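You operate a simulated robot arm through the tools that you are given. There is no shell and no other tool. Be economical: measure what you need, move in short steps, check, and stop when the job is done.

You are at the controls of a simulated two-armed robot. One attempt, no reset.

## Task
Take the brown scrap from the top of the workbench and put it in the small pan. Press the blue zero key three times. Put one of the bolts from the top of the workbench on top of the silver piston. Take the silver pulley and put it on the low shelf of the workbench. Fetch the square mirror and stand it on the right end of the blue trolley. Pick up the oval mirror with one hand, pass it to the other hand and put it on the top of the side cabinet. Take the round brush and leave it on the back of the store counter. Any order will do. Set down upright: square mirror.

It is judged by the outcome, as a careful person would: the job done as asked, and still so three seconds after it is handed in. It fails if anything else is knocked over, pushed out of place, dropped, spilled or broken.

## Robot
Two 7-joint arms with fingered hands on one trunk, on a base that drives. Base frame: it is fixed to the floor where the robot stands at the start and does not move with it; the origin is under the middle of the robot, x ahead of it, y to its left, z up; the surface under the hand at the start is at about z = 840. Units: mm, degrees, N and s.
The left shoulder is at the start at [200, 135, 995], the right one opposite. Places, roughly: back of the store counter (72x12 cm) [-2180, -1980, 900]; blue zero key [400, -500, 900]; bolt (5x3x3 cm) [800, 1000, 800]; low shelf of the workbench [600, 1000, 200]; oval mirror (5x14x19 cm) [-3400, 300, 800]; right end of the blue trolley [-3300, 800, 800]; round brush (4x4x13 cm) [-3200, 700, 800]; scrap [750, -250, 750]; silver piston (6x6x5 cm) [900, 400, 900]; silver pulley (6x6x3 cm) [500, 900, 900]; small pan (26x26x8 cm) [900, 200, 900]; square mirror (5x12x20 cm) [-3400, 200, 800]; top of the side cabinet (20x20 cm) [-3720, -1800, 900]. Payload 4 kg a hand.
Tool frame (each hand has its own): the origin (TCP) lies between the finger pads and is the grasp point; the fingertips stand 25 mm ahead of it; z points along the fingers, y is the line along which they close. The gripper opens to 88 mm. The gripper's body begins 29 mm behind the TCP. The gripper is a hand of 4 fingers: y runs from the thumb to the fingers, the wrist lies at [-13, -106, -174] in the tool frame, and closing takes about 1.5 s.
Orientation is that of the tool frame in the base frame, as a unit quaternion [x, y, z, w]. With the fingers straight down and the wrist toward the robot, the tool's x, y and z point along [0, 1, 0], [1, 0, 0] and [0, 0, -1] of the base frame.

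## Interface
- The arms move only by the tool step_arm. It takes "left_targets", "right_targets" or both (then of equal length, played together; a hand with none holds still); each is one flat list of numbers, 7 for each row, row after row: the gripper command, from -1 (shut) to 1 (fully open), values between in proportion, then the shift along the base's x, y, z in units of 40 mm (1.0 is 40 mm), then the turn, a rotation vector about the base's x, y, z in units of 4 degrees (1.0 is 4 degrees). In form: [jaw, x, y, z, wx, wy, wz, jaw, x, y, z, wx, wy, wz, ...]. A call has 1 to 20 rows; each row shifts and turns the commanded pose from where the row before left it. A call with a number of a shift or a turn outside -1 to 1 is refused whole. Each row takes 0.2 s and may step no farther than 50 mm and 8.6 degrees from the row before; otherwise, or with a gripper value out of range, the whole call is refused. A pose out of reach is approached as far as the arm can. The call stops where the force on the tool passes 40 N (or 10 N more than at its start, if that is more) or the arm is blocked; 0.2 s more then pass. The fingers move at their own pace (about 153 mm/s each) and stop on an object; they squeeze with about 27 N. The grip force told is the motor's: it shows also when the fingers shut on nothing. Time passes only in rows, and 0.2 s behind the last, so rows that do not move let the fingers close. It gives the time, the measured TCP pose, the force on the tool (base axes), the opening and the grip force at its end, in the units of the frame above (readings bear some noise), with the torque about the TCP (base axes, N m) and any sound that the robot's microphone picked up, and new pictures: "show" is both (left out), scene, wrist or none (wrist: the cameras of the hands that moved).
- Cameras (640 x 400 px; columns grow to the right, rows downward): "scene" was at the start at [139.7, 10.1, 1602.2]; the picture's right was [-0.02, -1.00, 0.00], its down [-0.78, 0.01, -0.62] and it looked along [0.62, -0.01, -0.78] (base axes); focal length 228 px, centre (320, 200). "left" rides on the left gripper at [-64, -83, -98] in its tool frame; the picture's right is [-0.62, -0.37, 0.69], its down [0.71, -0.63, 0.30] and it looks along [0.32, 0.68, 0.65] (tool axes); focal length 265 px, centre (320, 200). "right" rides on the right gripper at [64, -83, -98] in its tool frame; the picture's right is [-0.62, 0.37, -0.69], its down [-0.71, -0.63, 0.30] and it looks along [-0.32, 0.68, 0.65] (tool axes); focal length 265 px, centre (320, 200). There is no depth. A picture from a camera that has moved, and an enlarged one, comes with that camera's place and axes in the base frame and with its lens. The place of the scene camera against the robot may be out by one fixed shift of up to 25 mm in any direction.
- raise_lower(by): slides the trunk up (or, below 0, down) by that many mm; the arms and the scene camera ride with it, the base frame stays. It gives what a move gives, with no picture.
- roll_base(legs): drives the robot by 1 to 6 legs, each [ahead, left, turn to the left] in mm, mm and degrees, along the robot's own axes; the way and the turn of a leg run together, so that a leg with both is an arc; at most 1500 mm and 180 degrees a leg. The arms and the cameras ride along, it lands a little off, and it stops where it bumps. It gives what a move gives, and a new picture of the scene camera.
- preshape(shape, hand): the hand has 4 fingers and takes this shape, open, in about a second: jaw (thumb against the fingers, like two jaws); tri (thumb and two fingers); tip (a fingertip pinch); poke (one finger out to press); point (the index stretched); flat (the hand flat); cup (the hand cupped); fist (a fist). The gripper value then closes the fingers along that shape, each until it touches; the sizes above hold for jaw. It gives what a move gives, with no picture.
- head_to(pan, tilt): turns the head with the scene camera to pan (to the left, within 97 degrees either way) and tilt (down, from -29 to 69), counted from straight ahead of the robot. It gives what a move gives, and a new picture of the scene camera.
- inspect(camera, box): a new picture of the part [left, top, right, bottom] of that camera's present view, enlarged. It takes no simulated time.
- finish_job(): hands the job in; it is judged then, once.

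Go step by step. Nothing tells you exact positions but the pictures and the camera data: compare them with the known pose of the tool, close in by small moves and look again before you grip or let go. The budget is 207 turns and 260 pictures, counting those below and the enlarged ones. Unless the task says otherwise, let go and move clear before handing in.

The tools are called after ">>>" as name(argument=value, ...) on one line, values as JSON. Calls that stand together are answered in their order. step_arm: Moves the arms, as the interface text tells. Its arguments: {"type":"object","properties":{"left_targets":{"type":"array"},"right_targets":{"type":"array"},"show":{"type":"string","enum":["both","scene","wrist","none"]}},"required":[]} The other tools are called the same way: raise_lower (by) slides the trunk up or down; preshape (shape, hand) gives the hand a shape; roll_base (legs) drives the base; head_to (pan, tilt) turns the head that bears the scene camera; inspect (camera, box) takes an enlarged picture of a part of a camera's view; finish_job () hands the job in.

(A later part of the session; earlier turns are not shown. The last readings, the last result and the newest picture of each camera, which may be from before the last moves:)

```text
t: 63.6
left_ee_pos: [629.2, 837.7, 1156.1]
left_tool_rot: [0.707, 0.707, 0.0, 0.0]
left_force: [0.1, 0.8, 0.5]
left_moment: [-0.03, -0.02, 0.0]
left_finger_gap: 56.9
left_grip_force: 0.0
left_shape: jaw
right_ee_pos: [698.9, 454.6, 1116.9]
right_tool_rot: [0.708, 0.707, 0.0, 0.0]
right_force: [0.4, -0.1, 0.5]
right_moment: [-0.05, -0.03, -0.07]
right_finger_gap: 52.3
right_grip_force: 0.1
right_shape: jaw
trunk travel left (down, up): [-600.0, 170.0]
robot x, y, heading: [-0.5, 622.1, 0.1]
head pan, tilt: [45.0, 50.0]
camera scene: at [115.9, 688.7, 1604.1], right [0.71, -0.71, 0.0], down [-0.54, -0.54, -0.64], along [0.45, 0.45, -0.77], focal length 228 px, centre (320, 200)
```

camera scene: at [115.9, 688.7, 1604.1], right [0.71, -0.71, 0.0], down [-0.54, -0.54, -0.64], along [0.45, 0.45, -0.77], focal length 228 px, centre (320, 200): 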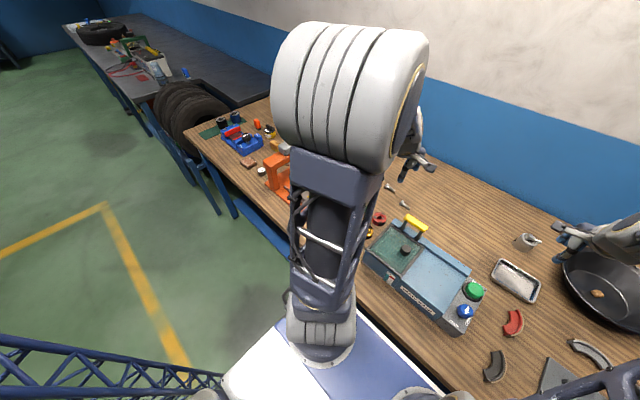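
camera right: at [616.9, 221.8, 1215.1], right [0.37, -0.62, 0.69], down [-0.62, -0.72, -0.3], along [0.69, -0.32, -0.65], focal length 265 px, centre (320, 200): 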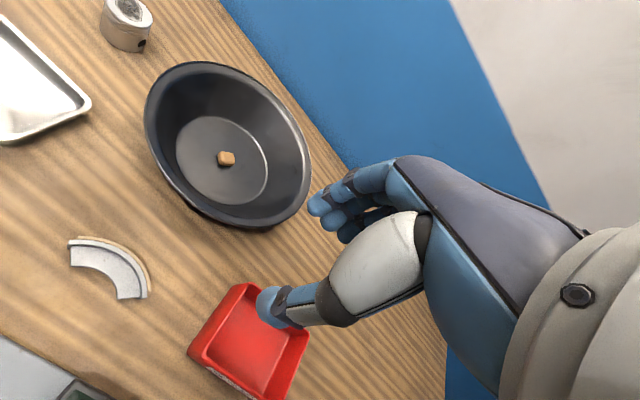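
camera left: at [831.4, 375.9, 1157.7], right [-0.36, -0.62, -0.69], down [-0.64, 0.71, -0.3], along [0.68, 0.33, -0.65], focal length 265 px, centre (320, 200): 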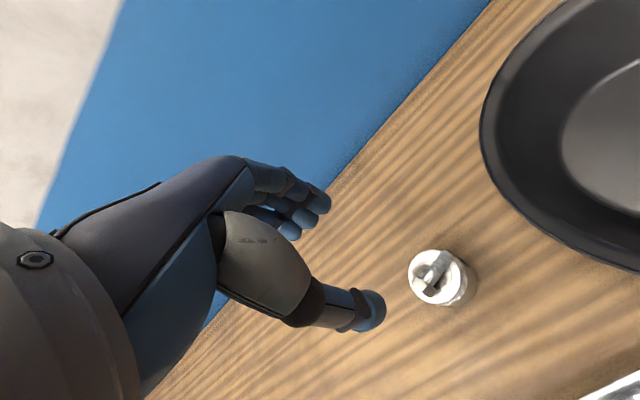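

>>> inspect(camera="left", box=[300, 200, 640, 400])

>>> head_to(pan=10, tilt=60)

>>> inspect(camera="scene", box=[240, 140, 420, 260])

```text
1.88 times, centred on (470, 300) of left
camera zoom: at [544.4, 773.3, 1253.9], right [-0.37, -0.62, -0.69], down [-0.63, 0.71, -0.3], along [0.68, 0.32, -0.65], focal length 500 px, centre (38, 12)
```

zoom: 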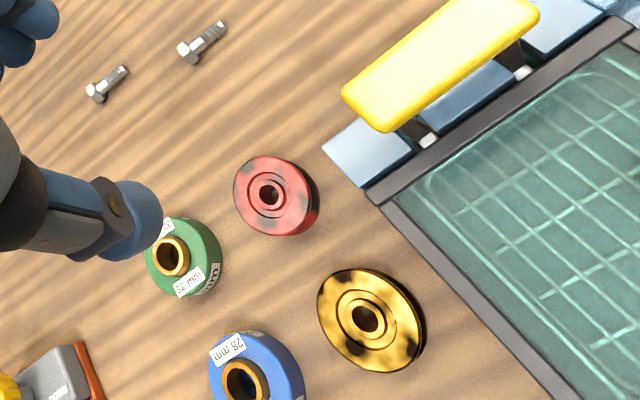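

```text
t: 64.6
left_ee_pos: [628.3, 838.1, 1156.5]
left_tool_rot: [0.707, 0.707, 0.0, 0.0]
left_force: [-0.3, 0.1, 0.3]
left_moment: [-0.02, -0.02, -0.04]
left_finger_gap: 57.0
left_grip_force: 0.0
left_shape: jaw
right_ee_pos: [698.6, 455.6, 1116.9]
right_tool_rot: [0.707, 0.707, 0.001, 0.0]
right_force: [0.2, 0.3, 0.7]
right_moment: [0.0, 0.02, 0.01]
right_finger_gap: 52.3
right_grip_force: 0.1
right_shape: jaw
trunk travel left (down, up): [-600.0, 170.0]
robot x, y, heading: [-0.8, 622.1, 0.2]
head pan, tilt: [10.0, 60.0]
camera scene: at [127.1, 645.9, 1591.5], right [0.18, -0.98, 0.0], down [-0.85, -0.15, -0.5], along [0.49, 0.09, -0.87], focal length 228 px, centre (320, 200)
```

scene: 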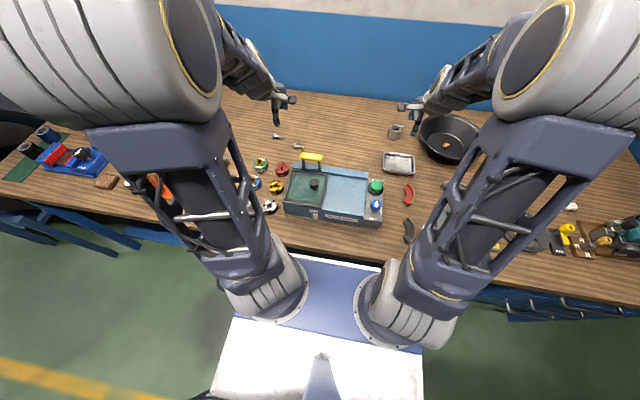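

```text
3.33 times, centred on (330, 200) of scene
camera zoom: at [127.1, 645.9, 1591.5], right [0.18, -0.98, 0.0], down [-0.85, -0.15, -0.5], along [0.49, 0.09, -0.87], focal length 760 px, centre (287, 200)
```

zoom: 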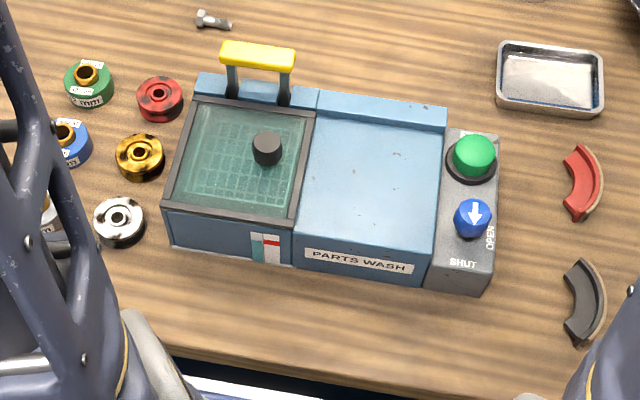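

The silver pulley is at about (480,893), beside the parts washer, too near the robot. I back off 130 mm and bring the left hand above it.

>>> roll_base(legs=[[-130, 0, 0]])

>>> preshape(hand="left", shape="tip")

>>> step_arm(left_targets=[0.6, -0.1, 0.3, -0.6, 0, 0, 0, 0.6, -0.1, 0.3, -0.6, 0, 0, 0, 0.6, -0.1, 0.3, -0.6, 0, 0, 0, 0.6, -0.1, 0.3, -0.6, 0, 0, 0], show="wrist")

```text
t: 65.8
left_ee_pos: [504.7, 838.0, 1157.6]
left_tool_rot: [0.707, 0.708, 0.001, 0.0]
left_force: [-0.7, 0.1, 0.1]
left_moment: [0.0, 0.03, 0.0]
left_finger_gap: 56.9
left_grip_force: 0.1
left_shape: jaw
right_ee_pos: [576.0, 455.3, 1117.4]
right_tool_rot: [0.706, 0.708, 0.0, 0.0]
right_force: [-0.5, -0.3, 0.1]
right_moment: [-0.02, 0.01, 0.0]
right_finger_gap: 52.5
right_grip_force: 0.1
right_shape: jaw
trunk travel left (down, up): [-600.0, 170.0]
robot x, y, heading: [-127.6, 621.8, 0.2]
head pan, tilt: [10.0, 60.0]
camera scene: at [2.8, 645.8, 1591.5], right [0.18, -0.98, 0.0], down [-0.85, -0.15, -0.5], along [0.49, 0.09, -0.87], focal length 228 px, centre (320, 200)
```

scene: 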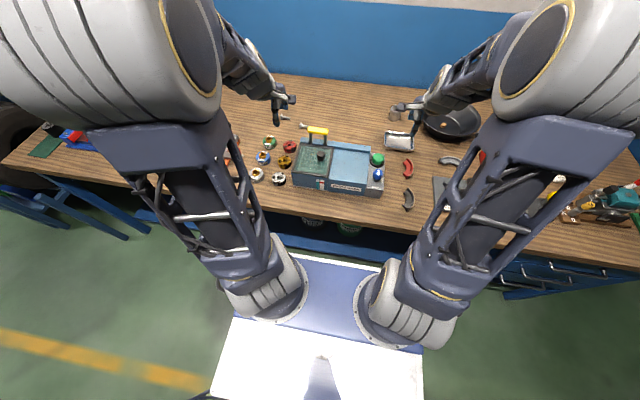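

```text
t: 66.7
left_ee_pos: [505.1, 838.2, 1156.4]
left_tool_rot: [0.706, 0.708, 0.0, 0.0]
left_force: [-0.3, -0.4, 0.3]
left_moment: [-0.02, 0.0, 0.0]
left_finger_gap: 87.7
left_grip_force: 0.1
left_shape: tip
right_ee_pos: [575.0, 457.3, 1116.9]
right_tool_rot: [0.706, 0.708, 0.0, 0.0]
right_force: [0.0, -0.1, -0.1]
right_moment: [0.01, -0.02, 0.01]
right_finger_gap: 52.4
right_grip_force: 0.2
right_shape: jaw
trunk travel left (down, up): [-600.0, 170.0]
robot x, y, heading: [-126.7, 621.3, 0.2]
head pan, tilt: [10.0, 60.0]
```

```text
t: 67.7
left_ee_pos: [487.1, 886.4, 1058.6]
left_tool_rot: [0.708, 0.707, 0.0, 0.0]
left_force: [0.3, 0.4, 0.0]
left_moment: [0.03, 0.0, 0.0]
left_finger_gap: 70.4
left_grip_force: 0.0
left_shape: tip
right_ee_pos: [575.8, 455.1, 1115.6]
right_tool_rot: [0.706, 0.708, 0.0, 0.0]
right_force: [0.0, 0.6, -0.1]
right_moment: [0.04, -0.02, 0.0]
right_finger_gap: 52.1
right_grip_force: 0.1
right_shape: jaw
trunk travel left (down, up): [-600.0, 170.0]
robot x, y, heading: [-125.1, 624.4, 0.1]
head pan, tilt: [10.0, 60.0]
camera left: at [402.6, 822.9, 1157.5], right [-0.37, -0.62, -0.69], down [-0.63, 0.71, -0.3], along [0.68, 0.33, -0.65], focal length 265 px, centre (320, 200)
```

left: 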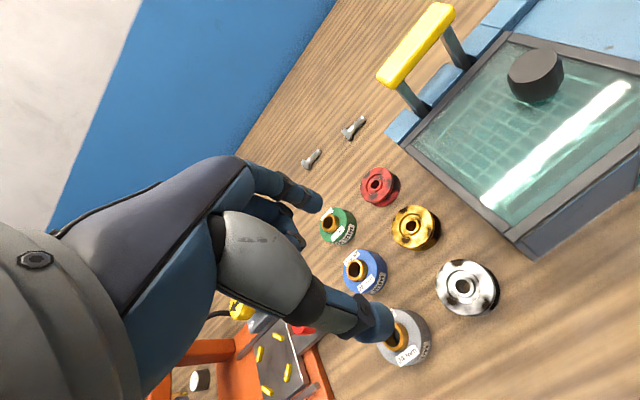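

Pulley top centre at (472,882), with clear room fore and aft for a two-finger pinch. I move above and descend.

>>> step_arm(left_targets=[0.6, -0.19, -0.06, -0.7, 0, 0, 0, 0.6, -0.18, -0.05, -0.8, 0, 0, 0, 0.6, 0, 0, -0.9, 0, 0, 0, 0.6, 0, 0, -0.9, 0, 0, 0], show="wrist")

>>> inspect(camera="left", box=[240, 140, 480, 360])

```text
t: 68.7
left_ee_pos: [473.5, 882.3, 925.3]
left_tool_rot: [0.707, 0.707, 0.001, 0.001]
left_force: [0.6, -0.1, -0.5]
left_moment: [-0.02, 0.01, 0.0]
left_finger_gap: 70.4
left_grip_force: 0.1
left_shape: tip
right_ee_pos: [575.2, 456.1, 1116.7]
right_tool_rot: [0.706, 0.708, 0.0, 0.0]
right_force: [-0.9, 0.2, 0.3]
right_moment: [0.02, -0.01, -0.02]
right_finger_gap: 52.3
right_grip_force: 0.2
right_shape: jaw
trunk travel left (down, up): [-600.0, 170.0]
robot x, y, heading: [-124.5, 622.6, 0.3]
head pan, tilt: [10.0, 60.0]
camera left: at [389.1, 818.4, 1023.9], right [-0.37, -0.62, -0.69], down [-0.63, 0.71, -0.3], along [0.68, 0.33, -0.65], focal length 265 px, centre (320, 200)
```

left: 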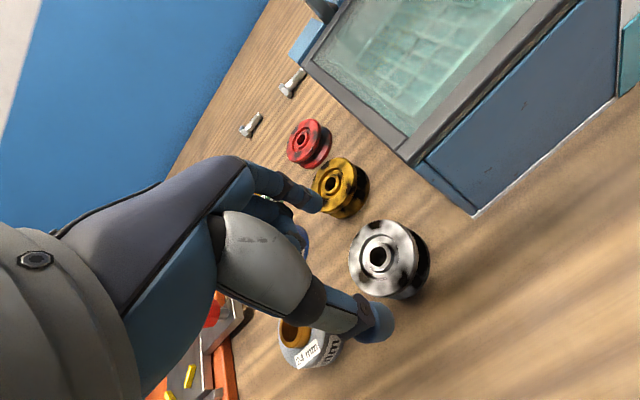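

```text
1.82 times, centred on (360, 250) of left
camera zoom: at [389.1, 818.4, 1023.9], right [-0.37, -0.62, -0.69], down [-0.63, 0.71, -0.3], along [0.68, 0.33, -0.65], focal length 483 px, centre (247, 109)
```

zoom: 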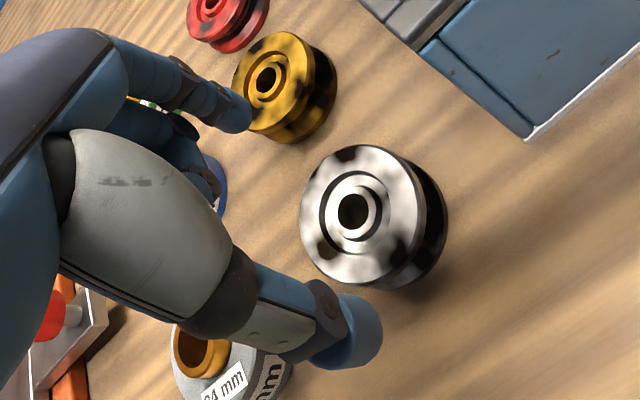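

>>> step_arm(left_targets=[0.42, -0.08, -0.15, -0.3, 0, 0, 0, 0.42, 0, 0, -0.5, 0, 0, 0, 0.42, 0, 0, 0, 0, 0, 0], show="wrist")

>>> inspect(camera="left", box=[240, 140, 440, 340])

```text
t: 69.5
left_ee_pos: [469.0, 876.3, 895.0]
left_tool_rot: [0.706, 0.708, 0.0, 0.0]
left_force: [-0.2, -0.1, -0.4]
left_moment: [0.0, -0.02, -0.02]
left_finger_gap: 62.8
left_grip_force: 0.2
left_shape: tip
right_ee_pos: [575.7, 455.5, 1116.2]
right_tool_rot: [0.707, 0.707, 0.0, 0.0]
right_force: [-0.1, -0.5, 0.2]
right_moment: [0.0, -0.01, -0.01]
right_finger_gap: 52.1
right_grip_force: 0.2
right_shape: jaw
trunk travel left (down, up): [-600.0, 170.0]
robot x, y, heading: [-123.5, 626.7, 0.2]
head pan, tilt: [10.0, 60.0]
camera left: at [384.6, 812.1, 993.0], right [-0.37, -0.62, -0.69], down [-0.63, 0.71, -0.3], along [0.68, 0.33, -0.65], focal length 265 px, centre (320, 200)
```

left: 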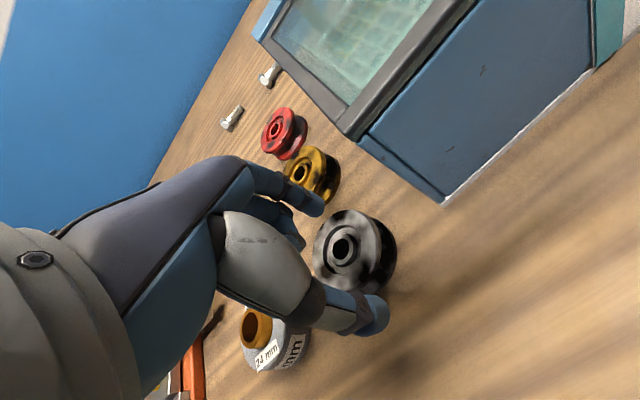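

```text
2.00 times, centred on (340, 240) of left
camera zoom: at [384.6, 812.1, 993.0], right [-0.37, -0.62, -0.69], down [-0.63, 0.71, -0.3], along [0.68, 0.33, -0.65], focal length 531 px, centre (280, 120)
```

zoom: 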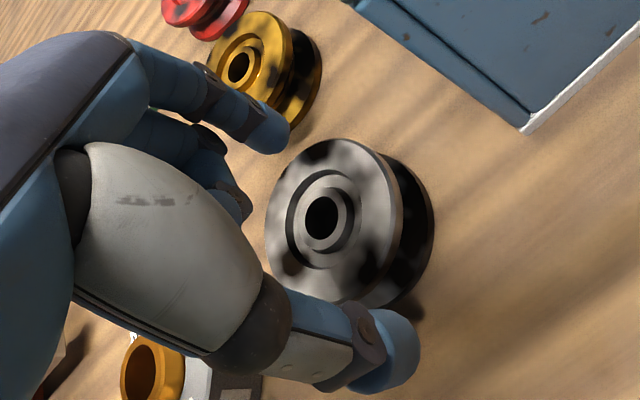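

>>> step_arm(left_targets=[0.42, 0.04, 0, -0.25, 0, 0, 0, 0.42, 0, 0, -0.25, 0, 0, 0, 0.42, 0, 0, 0, 0, 0, 0], show="wrist")

```text
t: 70.3
left_ee_pos: [472.8, 878.2, 877.3]
left_tool_rot: [0.706, 0.708, -0.001, 0.0]
left_force: [0.7, 0.1, -0.4]
left_moment: [0.0, 0.01, 0.02]
left_finger_gap: 62.8
left_grip_force: 0.0
left_shape: tip
right_ee_pos: [575.6, 455.4, 1115.1]
right_tool_rot: [0.707, 0.707, 0.0, 0.0]
right_force: [0.0, -0.9, 0.3]
right_moment: [0.02, -0.02, -0.04]
right_finger_gap: 52.6
right_grip_force: 0.1
right_shape: jaw
trunk travel left (down, up): [-600.0, 170.0]
robot x, y, heading: [-125.4, 625.8, -0.1]
head pan, tilt: [10.0, 60.0]
camera left: at [387.8, 813.0, 974.3], right [-0.37, -0.62, -0.69], down [-0.63, 0.71, -0.3], along [0.68, 0.33, -0.65], focal length 265 px, centre (320, 200)
```

left: 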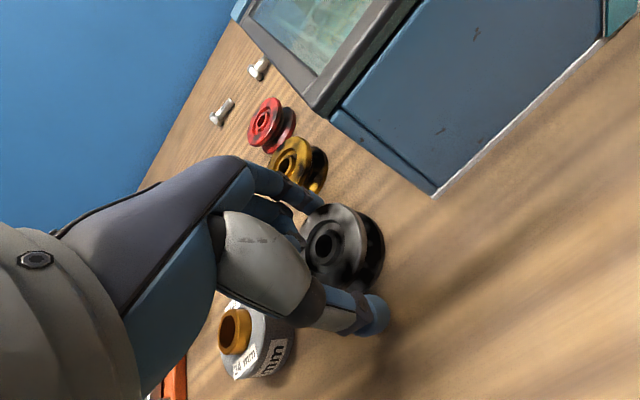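

>>> step_arm(left_targets=[0.42, 0, 0, -0.13, 0, 0, 0, 0.2, 0, 0, 0, 0, 0, 0, 0, 0, 0, 0, 0, 0, 0, -0.3, 0, 0, 0, 0, 0, 0, -1, 0, 0, 0, 0, 0, 0, -1, 0, 0, 0, 0, 0, 0, -1, 0, 0, 0, 0, 0, 0, -1, 0, 0, 0, 0, 0, 0], show="wrist")

>>> inspect(camera="left", box=[240, 140, 440, 340])

```text
t: 72.1
left_ee_pos: [471.8, 877.5, 871.8]
left_tool_rot: [0.706, 0.708, -0.001, 0.0]
left_force: [-0.1, -0.6, -0.3]
left_moment: [0.0, 0.02, 0.01]
left_finger_gap: 41.1
left_grip_force: 26.9
left_shape: tip
right_ee_pos: [576.0, 456.3, 1116.3]
right_tool_rot: [0.706, 0.708, 0.001, 0.0]
right_force: [0.4, 0.1, -0.2]
right_moment: [0.02, -0.01, 0.0]
right_finger_gap: 52.7
right_grip_force: 0.1
right_shape: jaw
trunk travel left (down, up): [-600.0, 170.0]
robot x, y, heading: [-129.7, 620.3, -0.2]
head pan, tilt: [10.0, 60.0]
camera left: at [387.9, 812.1, 969.3], right [-0.37, -0.62, -0.69], down [-0.63, 0.71, -0.3], along [0.68, 0.33, -0.65], focal length 265 px, centre (320, 200)
```

left: 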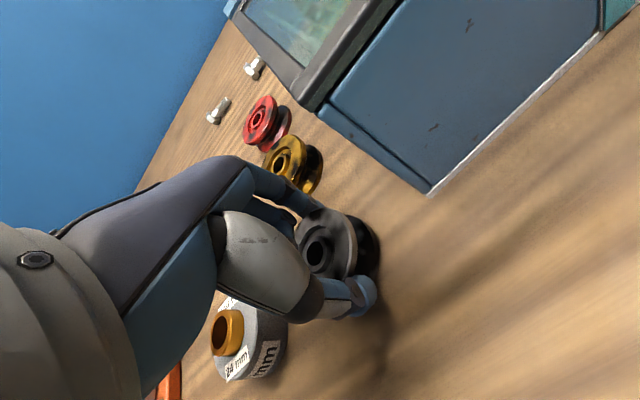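

```text
2.00 times, centred on (340, 240) of left
camera zoom: at [387.9, 812.1, 969.3], right [-0.37, -0.62, -0.69], down [-0.63, 0.71, -0.3], along [0.68, 0.33, -0.65], focal length 531 px, centre (280, 120)
```

zoom: 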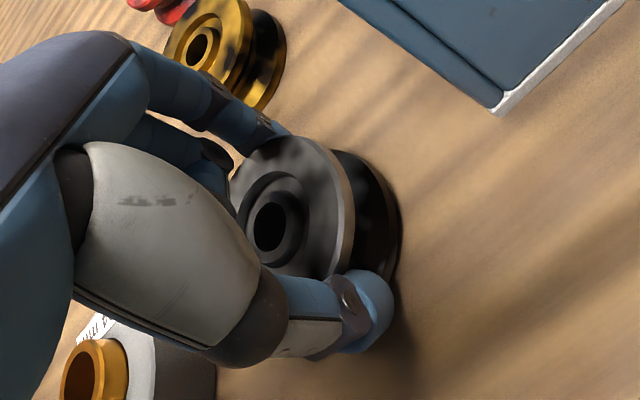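

The pulley is gripped in its groove. Lift and check.

>>> step_arm(left_targets=[-1, 0, 0, 0.3, 0, 0, 0, -1, 0, 0, 0.6, 0, 0, 0, -1, 0, 0, 0.9, 0, 0, 0, -1, 0, 0, 0.9, 0, 0, 0, -1, 0, 0, 0.9, 0, 0, 0], show="wrist")

>>> roll_base(legs=[[-600, 0, 0]])

>>> head_to(pan=15, tilt=40)

```text
t: 73.3
left_ee_pos: [472.3, 879.5, 1016.8]
left_tool_rot: [0.706, 0.708, 0.0, -0.001]
left_force: [0.1, -0.3, -2.6]
left_moment: [-0.03, 0.0, 0.01]
left_finger_gap: 41.1
left_grip_force: 27.5
left_shape: tip
right_ee_pos: [576.2, 455.6, 1115.4]
right_tool_rot: [0.706, 0.708, -0.001, 0.001]
right_force: [0.0, 0.7, -0.3]
right_moment: [-0.01, 0.02, 0.0]
right_finger_gap: 52.5
right_grip_force: 0.1
right_shape: jaw
trunk travel left (down, up): [-600.0, 170.0]
robot x, y, heading: [-125.6, 621.6, 0.0]
head pan, tilt: [10.0, 60.0]
camera left: at [388.4, 815.3, 1115.5], right [-0.37, -0.62, -0.69], down [-0.63, 0.71, -0.3], along [0.68, 0.33, -0.65], focal length 265 px, centre (320, 200)
```

left: 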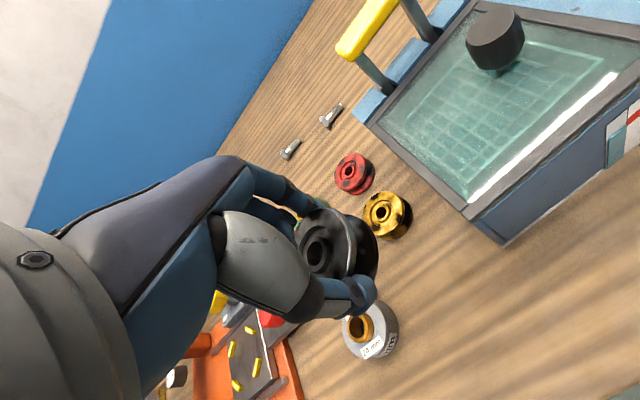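

```text
t: 76.7
left_ee_pos: [-128.6, 882.4, 1017.4]
left_tool_rot: [0.702, 0.713, 0.0, 0.001]
left_force: [-0.3, 0.3, -1.8]
left_moment: [-0.03, -0.01, 0.0]
left_finger_gap: 40.7
left_grip_force: 27.0
left_shape: tip
right_ee_pos: [-19.8, 460.9, 1115.4]
right_tool_rot: [0.701, 0.713, 0.0, 0.0]
right_force: [-0.2, 0.4, -0.3]
right_moment: [0.0, -0.01, 0.0]
right_finger_gap: 52.4
right_grip_force: 0.0
right_shape: jaw
trunk travel left (down, up): [-600.0, 170.0]
robot x, y, heading: [-723.0, 615.9, 0.8]
head pan, tilt: [10.0, 60.0]
camera scene: at [-594.7, 642.0, 1591.5], right [0.19, -0.98, 0.0], down [-0.85, -0.16, -0.5], along [0.49, 0.09, -0.87], focal length 228 px, centre (320, 200)
```

scene: 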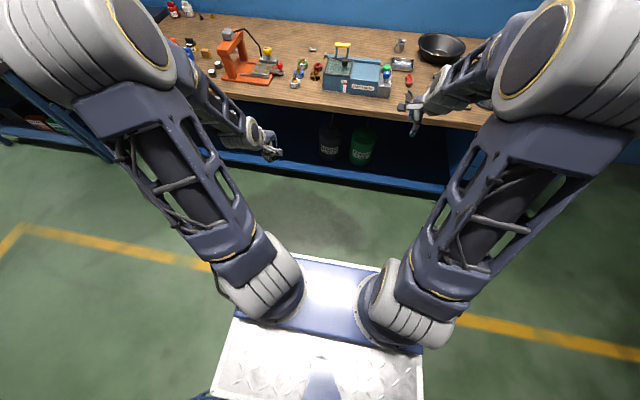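

```text
t: 77.5
left_ee_pos: [-127.5, 883.7, 1016.9]
left_tool_rot: [0.701, 0.713, 0.0, 0.0]
left_force: [0.1, -0.2, -2.8]
left_moment: [-0.01, 0.01, 0.02]
left_finger_gap: 41.0
left_grip_force: 27.0
left_shape: tip
right_ee_pos: [-20.5, 460.2, 1116.1]
right_tool_rot: [0.701, 0.713, 0.0, 0.0]
right_force: [0.4, 0.0, 0.2]
right_moment: [0.02, -0.01, -0.03]
right_finger_gap: 52.3
right_grip_force: 0.0
right_shape: jaw
trunk travel left (down, up): [-600.0, 170.0]
robot x, y, heading: [-726.6, 613.1, 0.8]
head pan, tilt: [15.0, 40.0]
camera scene: at [-578.4, 652.7, 1618.1], right [0.27, -0.96, 0.0], down [-0.62, -0.18, -0.77], along [0.74, 0.21, -0.64], focal length 228 px, centre (320, 200)
```

scene: 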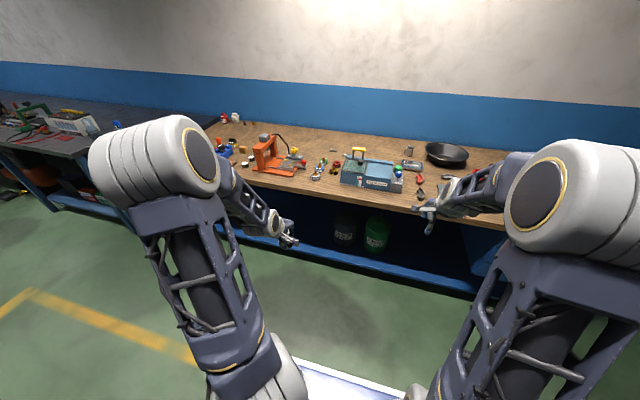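

The low shelf is the blue board under the bench, with two barrels on it. I lower the trunk and look beneath.

>>> raise_lower(by=-590)

>>> head_to(pan=10, tilt=25)

>>> inspect(camera="scene", box=[160, 80, 480, 280])

```text
refused: -590 is not a number from -400 to 400
```

```text
t: 78.3
left_ee_pos: [-128.0, 882.9, 1017.6]
left_tool_rot: [0.702, 0.712, 0.0, 0.0]
left_force: [0.5, 0.4, -2.0]
left_moment: [-0.03, 0.01, 0.01]
left_finger_gap: 40.9
left_grip_force: 26.9
left_shape: tip
right_ee_pos: [-18.5, 459.9, 1116.1]
right_tool_rot: [0.702, 0.712, 0.0, 0.001]
right_force: [-0.5, 0.1, 0.5]
right_moment: [0.02, 0.02, 0.02]
right_finger_gap: 52.4
right_grip_force: 0.1
right_shape: jaw
trunk travel left (down, up): [-600.0, 170.0]
robot x, y, heading: [-724.0, 614.0, 0.9]
head pan, tilt: [10.0, 25.0]
camera scene: at [-569.6, 646.9, 1641.5], right [0.19, -0.98, 0.0], down [-0.42, -0.08, -0.91], along [0.89, 0.17, -0.42], focal length 228 px, centre (320, 200)
```

scene: 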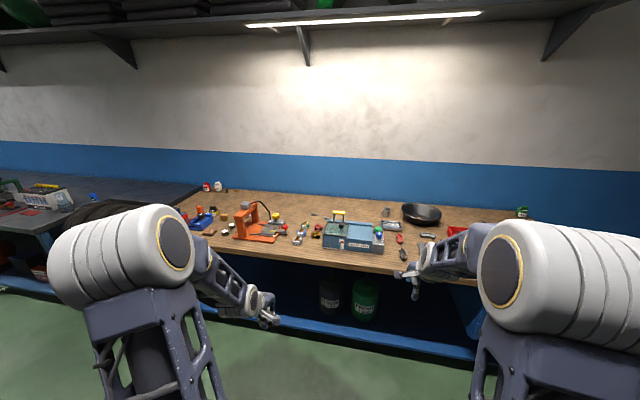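

```text
2.00 times, centred on (320, 180) of scene
camera zoom: at [-569.6, 646.9, 1641.5], right [0.19, -0.98, 0.0], down [-0.42, -0.08, -0.91], along [0.89, 0.17, -0.42], focal length 456 px, centre (320, 240)
```

zoom: 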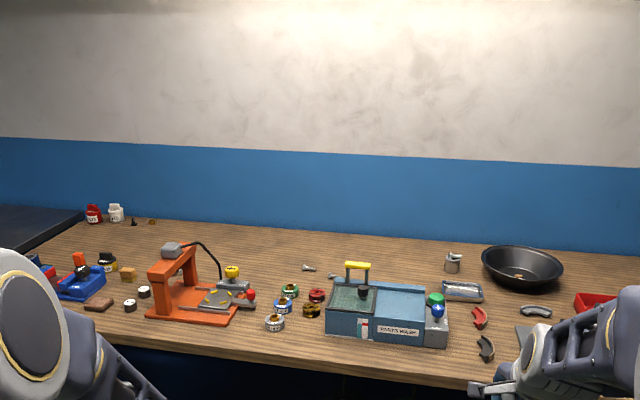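

>>> raise_lower(by=-400)

>>> raise_lower(by=-150)

>>> head_to(pan=10, tilt=35)

>>> inspect(camera="scene", box=[160, 80, 480, 280])

```text
t: 82.2
left_ee_pos: [-127.7, 882.5, 617.2]
left_tool_rot: [0.701, 0.713, -0.001, 0.0]
left_force: [0.1, 0.2, -2.1]
left_moment: [0.0, 0.04, -0.02]
left_finger_gap: 40.5
left_grip_force: 27.2
left_shape: tip
right_ee_pos: [-19.4, 460.1, 716.0]
right_tool_rot: [0.701, 0.713, -0.001, -0.001]
right_force: [0.5, -0.8, -0.3]
right_moment: [0.0, -0.02, -0.03]
right_finger_gap: 52.4
right_grip_force: 0.1
right_shape: jaw
trunk travel left (down, up): [-200.0, 570.0]
robot x, y, heading: [-722.3, 618.5, 1.0]
head pan, tilt: [10.0, 25.0]
```

```text
t: 83.9
left_ee_pos: [-129.2, 882.4, 467.2]
left_tool_rot: [0.702, 0.712, 0.0, -0.001]
left_force: [-0.3, 0.3, -2.4]
left_moment: [0.01, 0.02, -0.03]
left_finger_gap: 40.4
left_grip_force: 26.4
left_shape: tip
right_ee_pos: [-18.9, 461.2, 566.3]
right_tool_rot: [0.701, 0.713, 0.0, 0.0]
right_force: [-0.8, -0.2, 0.6]
right_moment: [-0.02, 0.02, -0.02]
right_finger_gap: 52.5
right_grip_force: 0.0
right_shape: jaw
trunk travel left (down, up): [-50.0, 720.0]
robot x, y, heading: [-725.6, 618.0, 1.0]
head pan, tilt: [10.0, 25.0]
```

```text
t: 84.6
left_ee_pos: [-128.8, 882.6, 466.7]
left_tool_rot: [0.702, 0.713, 0.0, 0.001]
left_force: [0.5, -0.3, -1.5]
left_moment: [0.0, 0.0, -0.03]
left_finger_gap: 40.6
left_grip_force: 27.0
left_shape: tip
right_ee_pos: [-20.0, 459.3, 565.8]
right_tool_rot: [0.702, 0.712, 0.0, 0.0]
right_force: [0.4, -0.6, 0.0]
right_moment: [0.0, 0.01, 0.01]
right_finger_gap: 52.4
right_grip_force: 0.0
right_shape: jaw
trunk travel left (down, up): [-50.0, 720.0]
robot x, y, heading: [-724.7, 615.5, 0.7]
head pan, tilt: [10.0, 35.0]
camera scene: at [-573.7, 646.1, 1075.8], right [0.19, -0.98, 0.0], down [-0.56, -0.11, -0.82], along [0.8, 0.16, -0.57], focal length 228 px, centre (320, 200)
```

scene: 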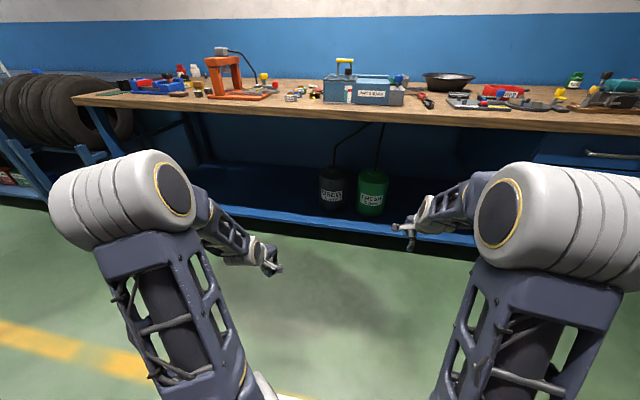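

```text
2.00 times, centred on (320, 180) of scene
camera zoom: at [-573.7, 646.1, 1075.8], right [0.19, -0.98, 0.0], down [-0.56, -0.11, -0.82], along [0.8, 0.16, -0.57], focal length 456 px, centre (320, 240)
```

zoom: 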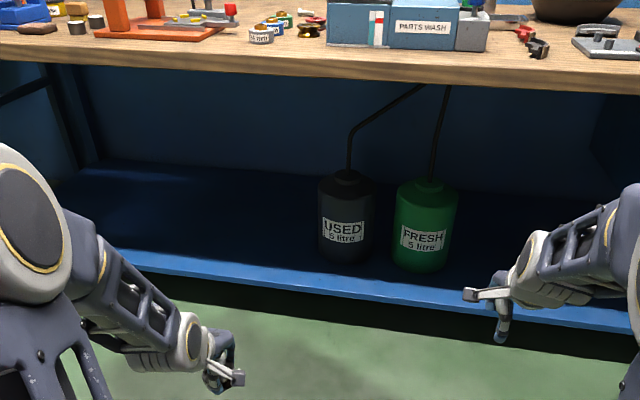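

The shelf's free space is left of the "USED" barrel. I drive nearer, tuck the right hand back a little and lower a bit more.

>>> step_arm(right_targets=[0.2, -0.8, 0, 0, 0, 0, 0, 0.2, -0.8, 0, 0, 0, 0, 0, 0.2, -0.6, 0, 0, 0, 0, 0], show="none")

>>> raise_lower(by=-45)

>>> roll_base(legs=[[360, 140, 0]])

```text
t: 85.4
left_ee_pos: [-128.0, 883.0, 468.0]
left_tool_rot: [0.702, 0.712, 0.001, 0.0]
left_force: [-0.3, -0.2, -2.7]
left_moment: [-0.01, 0.0, 0.0]
left_finger_gap: 40.5
left_grip_force: 27.0
left_shape: tip
right_ee_pos: [-109.1, 460.8, 566.1]
right_tool_rot: [0.701, 0.713, -0.001, 0.0]
right_force: [0.6, 0.0, 0.1]
right_moment: [0.01, 0.0, -0.04]
right_finger_gap: 52.6
right_grip_force: 0.1
right_shape: jaw
trunk travel left (down, up): [-50.0, 720.0]
robot x, y, heading: [-723.5, 617.4, 0.6]
head pan, tilt: [10.0, 35.0]
```

```text
t: 86.3
left_ee_pos: [-128.7, 882.9, 422.6]
left_tool_rot: [0.702, 0.713, 0.001, 0.0]
left_force: [0.9, -0.2, -1.8]
left_moment: [0.03, 0.01, 0.01]
left_finger_gap: 40.8
left_grip_force: 27.0
left_shape: tip
right_ee_pos: [-109.0, 462.2, 521.5]
right_tool_rot: [0.702, 0.713, 0.0, 0.001]
right_force: [0.5, -0.7, -0.5]
right_moment: [-0.02, -0.01, 0.03]
right_finger_gap: 52.6
right_grip_force: 0.0
right_shape: jaw
trunk travel left (down, up): [-5.0, 765.0]
robot x, y, heading: [-724.3, 617.4, 0.5]
head pan, tilt: [10.0, 35.0]
```

```text
t: 88.8
left_ee_pos: [228.3, 1037.5, 422.0]
left_tool_rot: [0.698, 0.716, 0.0, 0.0]
left_force: [-0.2, -1.1, -2.0]
left_moment: [0.02, 0.04, 0.03]
left_finger_gap: 40.6
left_grip_force: 27.5
left_shape: tip
right_ee_pos: [252.5, 616.0, 521.6]
right_tool_rot: [0.698, 0.716, 0.0, 0.0]
right_force: [0.0, -0.4, -0.1]
right_moment: [-0.03, 0.01, -0.03]
right_finger_gap: 52.5
right_grip_force: 0.1
right_shape: jaw
trunk travel left (down, up): [-5.0, 765.0]
robot x, y, heading: [-366.9, 767.4, 1.5]
head pan, tilt: [10.0, 35.0]
camera scene: at [-214.0, 796.8, 1030.8], right [0.2, -0.98, 0.0], down [-0.56, -0.11, -0.82], along [0.8, 0.16, -0.57], focal length 228 px, centre (320, 200)
```

scene: 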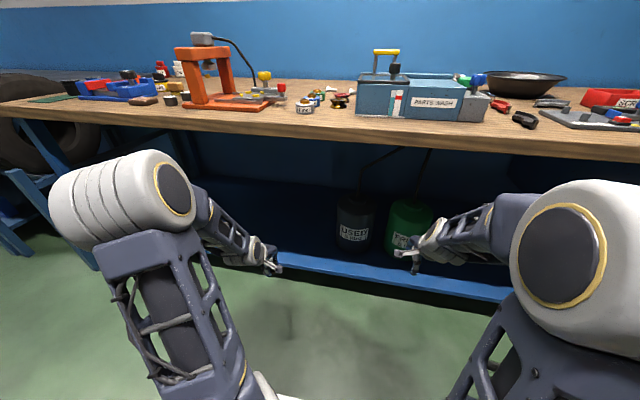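

Advancing the left hand under the bench step by step.

>>> step_arm(left_targets=[-1, 0.9, 0, 0, 0, 0, 0, -1, 0.9, 0, 0, 0, 0, 0, -1, 0.9, 0, 0, 0, 0, 0, -1, 0.9, 0, 0, 0, 0, 0], show="both")

```text
t: 89.8
left_ee_pos: [375.0, 1038.3, 422.6]
left_tool_rot: [0.698, 0.716, 0.0, -0.001]
left_force: [-0.1, 0.0, -1.9]
left_moment: [-0.05, 0.0, -0.01]
left_finger_gap: 40.4
left_grip_force: 26.9
left_shape: tip
right_ee_pos: [252.1, 616.6, 521.1]
right_tool_rot: [0.698, 0.716, 0.0, 0.0]
right_force: [-0.4, -0.2, 1.6]
right_moment: [0.03, 0.05, 0.0]
right_finger_gap: 52.5
right_grip_force: 0.1
right_shape: jaw
trunk travel left (down, up): [-5.0, 765.0]
robot x, y, heading: [-363.8, 762.1, 1.5]
head pan, tilt: [10.0, 35.0]
camera scene: at [-214.0, 796.9, 1030.8], right [0.2, -0.98, 0.0], down [-0.56, -0.11, -0.82], along [0.8, 0.16, -0.57], focal length 228 px, centre (320, 200)
camera left: at [291.1, 971.6, 520.5], right [-0.35, -0.63, -0.69], down [-0.65, 0.7, -0.3], along [0.67, 0.34, -0.65], focal length 265 px, centre (320, 200)
```

scene: 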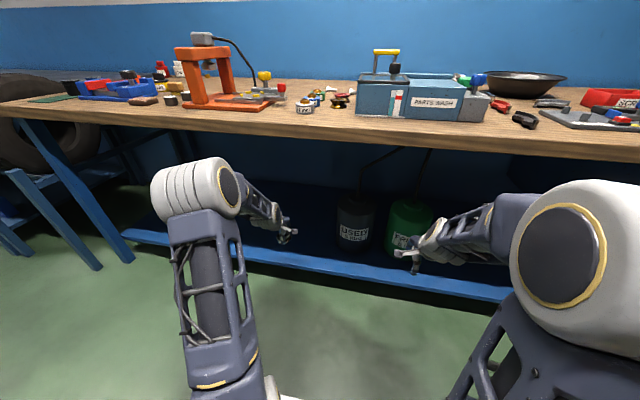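
left: 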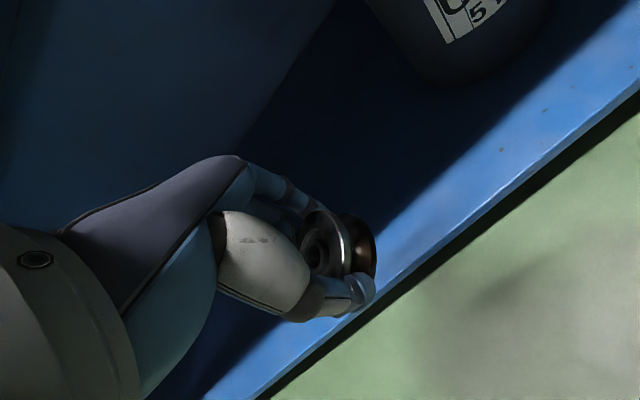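

>>> step_arm(left_targets=[-1, 0.9, 0, 0, 0, 0, 0, -1, 0.9, 0, 0, 0, 0, 0, -1, 0.9, 0, 0, 0, 0, 0, -1, 0.9, 0, -0.5, 0, 0, 0, -1, 0.3, 0, -0.9, 0, 0, 0], show="both")

```text
t: 91.0
left_ee_pos: [528.4, 1036.5, 366.3]
left_tool_rot: [0.698, 0.716, 0.0, 0.0]
left_force: [0.8, -0.2, -2.4]
left_moment: [-0.02, -0.02, 0.03]
left_finger_gap: 40.0
left_grip_force: 26.6
left_shape: tip
right_ee_pos: [253.3, 616.4, 521.1]
right_tool_rot: [0.699, 0.716, 0.0, 0.0]
right_force: [0.6, 0.4, -0.3]
right_moment: [0.01, -0.03, 0.02]
right_finger_gap: 52.2
right_grip_force: 0.2
right_shape: jaw
trunk travel left (down, up): [-5.0, 765.0]
robot x, y, heading: [-366.9, 766.1, 1.0]
head pan, tilt: [10.0, 35.0]
camera scene: at [-214.0, 796.8, 1030.8], right [0.2, -0.98, 0.0], down [-0.56, -0.11, -0.82], along [0.8, 0.16, -0.57], focal length 228 px, centre (320, 200)
camera left: at [446.0, 970.7, 464.0], right [-0.35, -0.63, -0.69], down [-0.65, 0.7, -0.3], along [0.68, 0.34, -0.65], focal length 265 px, centre (320, 200)
```

scene: 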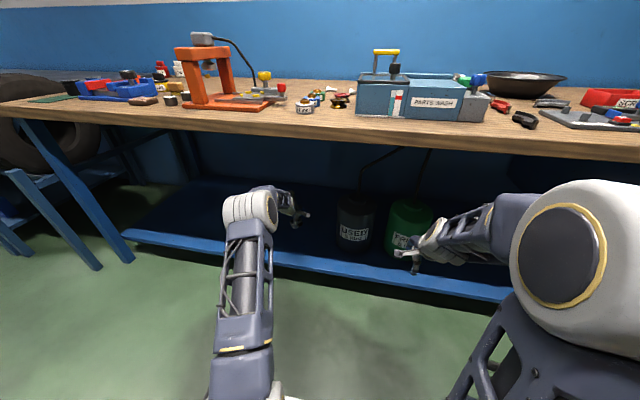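
left: 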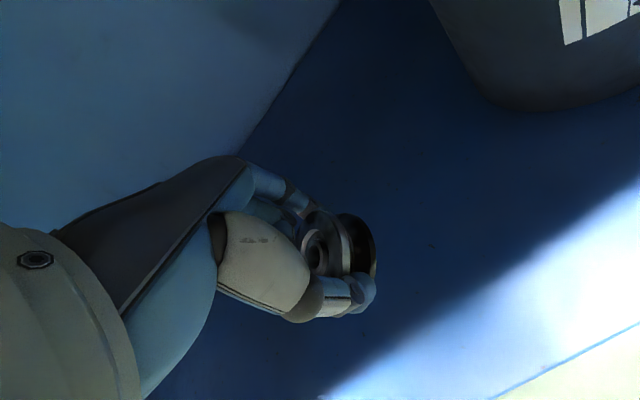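

>>> step_arm(left_targets=[-1, 0, 0, -0.8, 0, 0, 0, -1, 0, 0, -0.8, 0, 0, 0, -1, 0, 0, -0.8, 0, 0, 0, -1, 0, 0, 0, 0, 0, 0], show="wrist")

```text
t: 92.0
left_ee_pos: [529.4, 1039.0, 272.9]
left_tool_rot: [0.699, 0.715, 0.0, 0.0]
left_force: [-0.2, 0.6, -1.9]
left_moment: [-0.03, 0.0, -0.01]
left_finger_gap: 39.7
left_grip_force: 26.9
left_shape: tip
right_ee_pos: [252.8, 616.6, 521.2]
right_tool_rot: [0.699, 0.715, 0.0, 0.0]
right_force: [1.2, 0.7, -0.2]
right_moment: [0.01, -0.01, -0.02]
right_finger_gap: 52.5
right_grip_force: 0.1
right_shape: jaw
trunk travel left (down, up): [-5.0, 765.0]
robot x, y, heading: [-361.8, 763.9, 1.2]
head pan, tilt: [10.0, 35.0]
camera left: at [446.7, 971.8, 370.7], right [-0.35, -0.63, -0.69], down [-0.65, 0.7, -0.3], along [0.68, 0.34, -0.65], focal length 265 px, centre (320, 200)
```

left: 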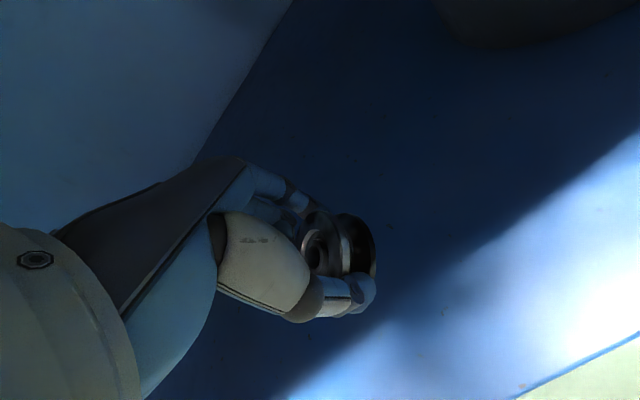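

>>> step_arm(left_targets=[-1, 0, 0, -0.6, 0, 0, 0, -1, 0, 0, -0.6, 0, 0, 0, -1, 0, 0, 0, 0, 0, 0], show="wrist")

>>> step_arm(left_targets=[-1, 0, 0, -0.2, 0, 0, 0, -1, 0, 0, 0, 0, 0, 0], show="none")

>>> step_arm(left_targets=[-1, 0, 0, -0.15, 0, 0, 0, -1, 0, 0, 0, 0, 0, 0], show="wrist")

```text
t: 92.8
left_ee_pos: [529.4, 1038.4, 224.4]
left_tool_rot: [0.698, 0.716, 0.0, 0.0]
left_force: [0.2, -0.2, -2.6]
left_moment: [-0.01, -0.03, 0.02]
left_finger_gap: 40.1
left_grip_force: 27.5
left_shape: tip
right_ee_pos: [253.4, 616.4, 522.1]
right_tool_rot: [0.698, 0.716, 0.001, 0.0]
right_force: [0.4, -0.1, -0.1]
right_moment: [0.01, 0.02, 0.01]
right_finger_gap: 52.5
right_grip_force: 0.2
right_shape: jaw
trunk travel left (down, up): [-5.0, 765.0]
robot x, y, heading: [-365.0, 766.4, 1.4]
head pan, tilt: [10.0, 35.0]
camera left: at [447.0, 972.0, 322.3], right [-0.35, -0.63, -0.69], down [-0.65, 0.7, -0.3], along [0.68, 0.34, -0.65], focal length 265 px, centre (320, 200)
```

left: 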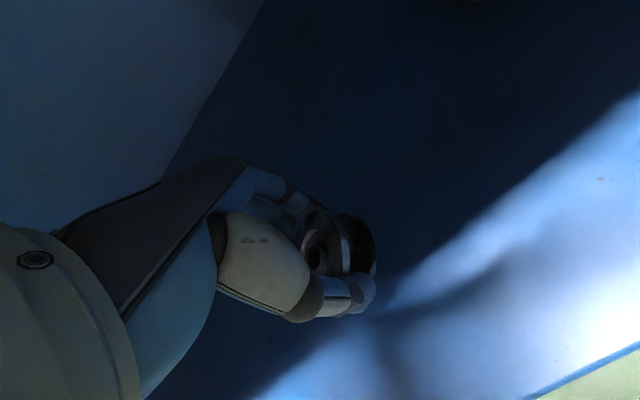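

```text
t: 93.3
left_ee_pos: [529.0, 1038.9, 216.1]
left_tool_rot: [0.698, 0.716, 0.0, 0.0]
left_force: [0.2, 0.4, -2.0]
left_moment: [-0.01, 0.03, 0.02]
left_finger_gap: 40.1
left_grip_force: 26.8
left_shape: tip
right_ee_pos: [251.7, 616.6, 521.0]
right_tool_rot: [0.698, 0.716, 0.0, 0.0]
right_force: [-0.3, -0.6, -0.3]
right_moment: [0.03, -0.04, -0.03]
right_finger_gap: 52.3
right_grip_force: 0.2
right_shape: jaw
trunk travel left (down, up): [-5.0, 765.0]
robot x, y, heading: [-363.6, 763.5, 1.3]
head pan, tilt: [10.0, 35.0]
```

```text
t: 94.0
left_ee_pos: [529.9, 1037.3, 209.3]
left_tool_rot: [0.699, 0.715, 0.0, 0.001]
left_force: [-0.2, 0.2, -1.5]
left_moment: [-0.01, 0.01, 0.03]
left_finger_gap: 40.0
left_grip_force: 27.0
left_shape: tip
right_ee_pos: [252.1, 615.8, 521.3]
right_tool_rot: [0.698, 0.716, 0.001, 0.001]
right_force: [-1.2, 0.4, -0.8]
right_moment: [-0.02, -0.01, -0.01]
right_finger_gap: 52.1
right_grip_force: 0.1
right_shape: jaw
trunk travel left (down, up): [-5.0, 765.0]
robot x, y, heading: [-360.6, 766.1, 1.4]
head pan, tilt: [10.0, 35.0]
camera left: at [446.6, 970.5, 307.1], right [-0.35, -0.63, -0.69], down [-0.65, 0.7, -0.3], along [0.68, 0.34, -0.65], focal length 265 px, centre (320, 200)
```

left: 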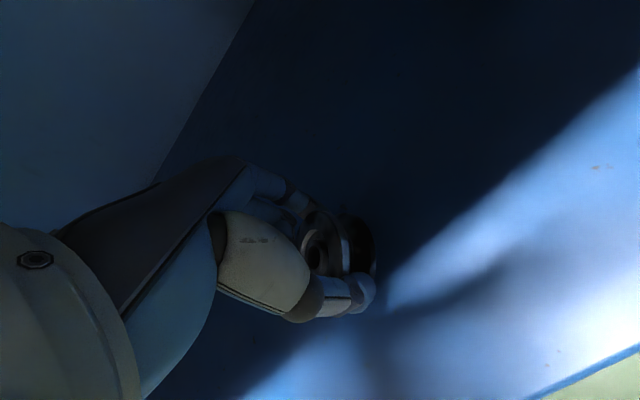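

>>> step_arm(left_targets=[-1, 0, 0, -0.12, 0, 0, 0, -1, 0, 0, 0, 0, 0, 0], show="none")

>>> step_arm(left_targets=[-1, 0, 0, -0.12, 0, 0, 0, -1, 0, 0, 0, 0, 0, 0], show="none")

>>> step_arm(left_targets=[-1, 0, 0, -0.12, 0, 0, 0, -1, 0, 0, 0, 0, 0, 0], show="none")

>>> step_arm(left_targets=[-1, 0, 0, -0.1, 0, 0, 0, -1, 0, 0, 0, 0, 0, 0], show="wrist")

```text
t: 94.5
left_ee_pos: [529.7, 1037.7, 203.7]
left_tool_rot: [0.698, 0.716, -0.001, 0.0]
left_force: [-1.0, -0.2, -1.7]
left_moment: [-0.01, -0.01, 0.01]
left_finger_gap: 40.1
left_grip_force: 27.4
left_shape: tip
right_ee_pos: [252.3, 617.0, 519.9]
right_tool_rot: [0.699, 0.716, -0.001, 0.0]
right_force: [-0.2, 0.2, -0.4]
right_moment: [-0.03, -0.02, -0.01]
right_finger_gap: 52.5
right_grip_force: 0.1
right_shape: jaw
trunk travel left (down, up): [-5.0, 765.0]
robot x, y, heading: [-364.8, 766.9, 1.5]
head pan, tilt: [10.0, 35.0]
```

```text
t: 95.2
left_ee_pos: [529.0, 1036.1, 199.8]
left_tool_rot: [0.699, 0.715, 0.0, 0.0]
left_force: [-0.2, -4.0, 4.8]
left_moment: [0.09, 0.01, 0.01]
left_finger_gap: 40.3
left_grip_force: 26.6
left_shape: tip
right_ee_pos: [252.3, 614.9, 521.7]
right_tool_rot: [0.699, 0.715, 0.0, 0.0]
right_force: [-0.1, -0.1, -0.2]
right_moment: [0.0, 0.0, -0.01]
right_finger_gap: 52.2
right_grip_force: 0.0
right_shape: jaw
trunk travel left (down, up): [-5.0, 765.0]
robot x, y, heading: [-362.7, 771.1, 1.6]
head pan, tilt: [10.0, 35.0]
```

```text
t: 95.8
left_ee_pos: [528.2, 1038.0, 194.9]
left_tool_rot: [0.698, 0.716, 0.001, 0.002]
left_force: [0.3, -3.3, 8.3]
left_moment: [0.12, -0.23, -0.06]
left_finger_gap: 40.2
left_grip_force: 27.3
left_shape: tip
right_ee_pos: [252.0, 615.2, 521.3]
right_tool_rot: [0.699, 0.715, -0.001, 0.0]
right_force: [-1.1, 0.1, 0.3]
right_moment: [-0.02, 0.02, -0.01]
right_finger_gap: 52.4
right_grip_force: 0.1
right_shape: jaw
trunk travel left (down, up): [-5.0, 765.0]
robot x, y, heading: [-365.0, 768.6, 1.6]
head pan, tilt: [10.0, 35.0]
```

```text
t: 96.3
left_ee_pos: [530.2, 1037.8, 194.1]
left_tool_rot: [0.698, 0.716, 0.003, 0.002]
left_force: [-5.2, -4.6, 30.0]
left_moment: [0.08, -0.71, -0.03]
left_finger_gap: 41.1
left_grip_force: 26.5
left_shape: tip
right_ee_pos: [251.1, 616.2, 521.8]
right_tool_rot: [0.698, 0.716, 0.0, -0.001]
right_force: [0.0, -0.3, 0.1]
right_moment: [0.0, 0.02, 0.02]
right_finger_gap: 52.3
right_grip_force: 0.0
right_shape: jaw
trunk travel left (down, up): [-5.0, 765.0]
robot x, y, heading: [-361.1, 770.5, 1.5]
head pan, tilt: [10.0, 35.0]
camera left: at [446.6, 970.9, 291.3], right [-0.35, -0.63, -0.7], down [-0.65, 0.7, -0.31], along [0.68, 0.34, -0.65], focal length 265 px, centre (320, 200)
```

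left: 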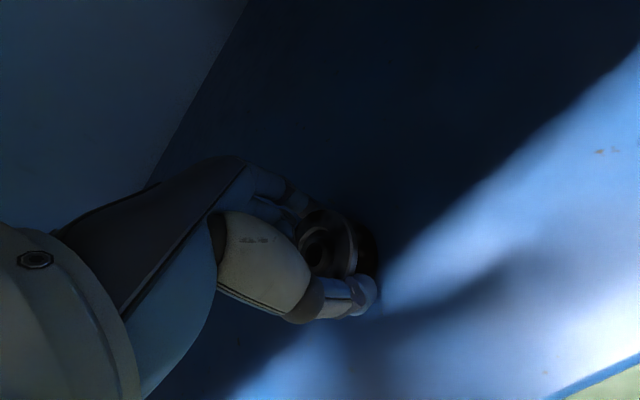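

The pulley is seated on the shelf. I ease off and release, then withdraw up and back.

>>> step_arm(left_targets=[-1, 0, 0, 0.08, 0, 0, 0, -0.1, 0, 0, 0, 0, 0, 0, 0.1, 0, 0, 0, 0, 0, 0, 0.3, 0, 0, 0, 0, 0, 0, 0.5, 0, 0, 0, 0, 0, 0, 0.5, 0, 0, 0, 0, 0, 0, 0.5, 0, 0, 0.5, 0, 0, 0, 0.5, 0, 0, 0.9, 0, 0, 0, 0.5, 0, 0, 0.9, 0, 0, 0], show="wrist")

```text
t: 98.3
left_ee_pos: [529.9, 1038.4, 285.5]
left_tool_rot: [0.698, 0.716, 0.0, 0.0]
left_force: [-0.2, 0.6, 0.3]
left_moment: [-0.01, 0.03, -0.04]
left_finger_gap: 65.8
left_grip_force: 0.1
left_shape: tip
right_ee_pos: [252.1, 615.9, 521.1]
right_tool_rot: [0.699, 0.716, -0.001, 0.0]
right_force: [0.5, 0.1, 0.1]
right_moment: [0.0, 0.03, 0.01]
right_finger_gap: 52.4
right_grip_force: 0.1
right_shape: jaw
trunk travel left (down, up): [-5.0, 765.0]
robot x, y, heading: [-364.1, 764.5, 1.6]
head pan, tilt: [10.0, 35.0]
camera left: at [447.8, 971.9, 384.0], right [-0.35, -0.63, -0.69], down [-0.65, 0.7, -0.3], along [0.67, 0.34, -0.66], focal length 265 px, centre (320, 200)
```

left: 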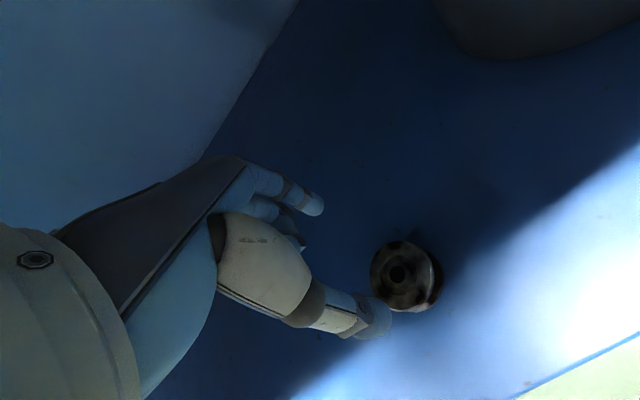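

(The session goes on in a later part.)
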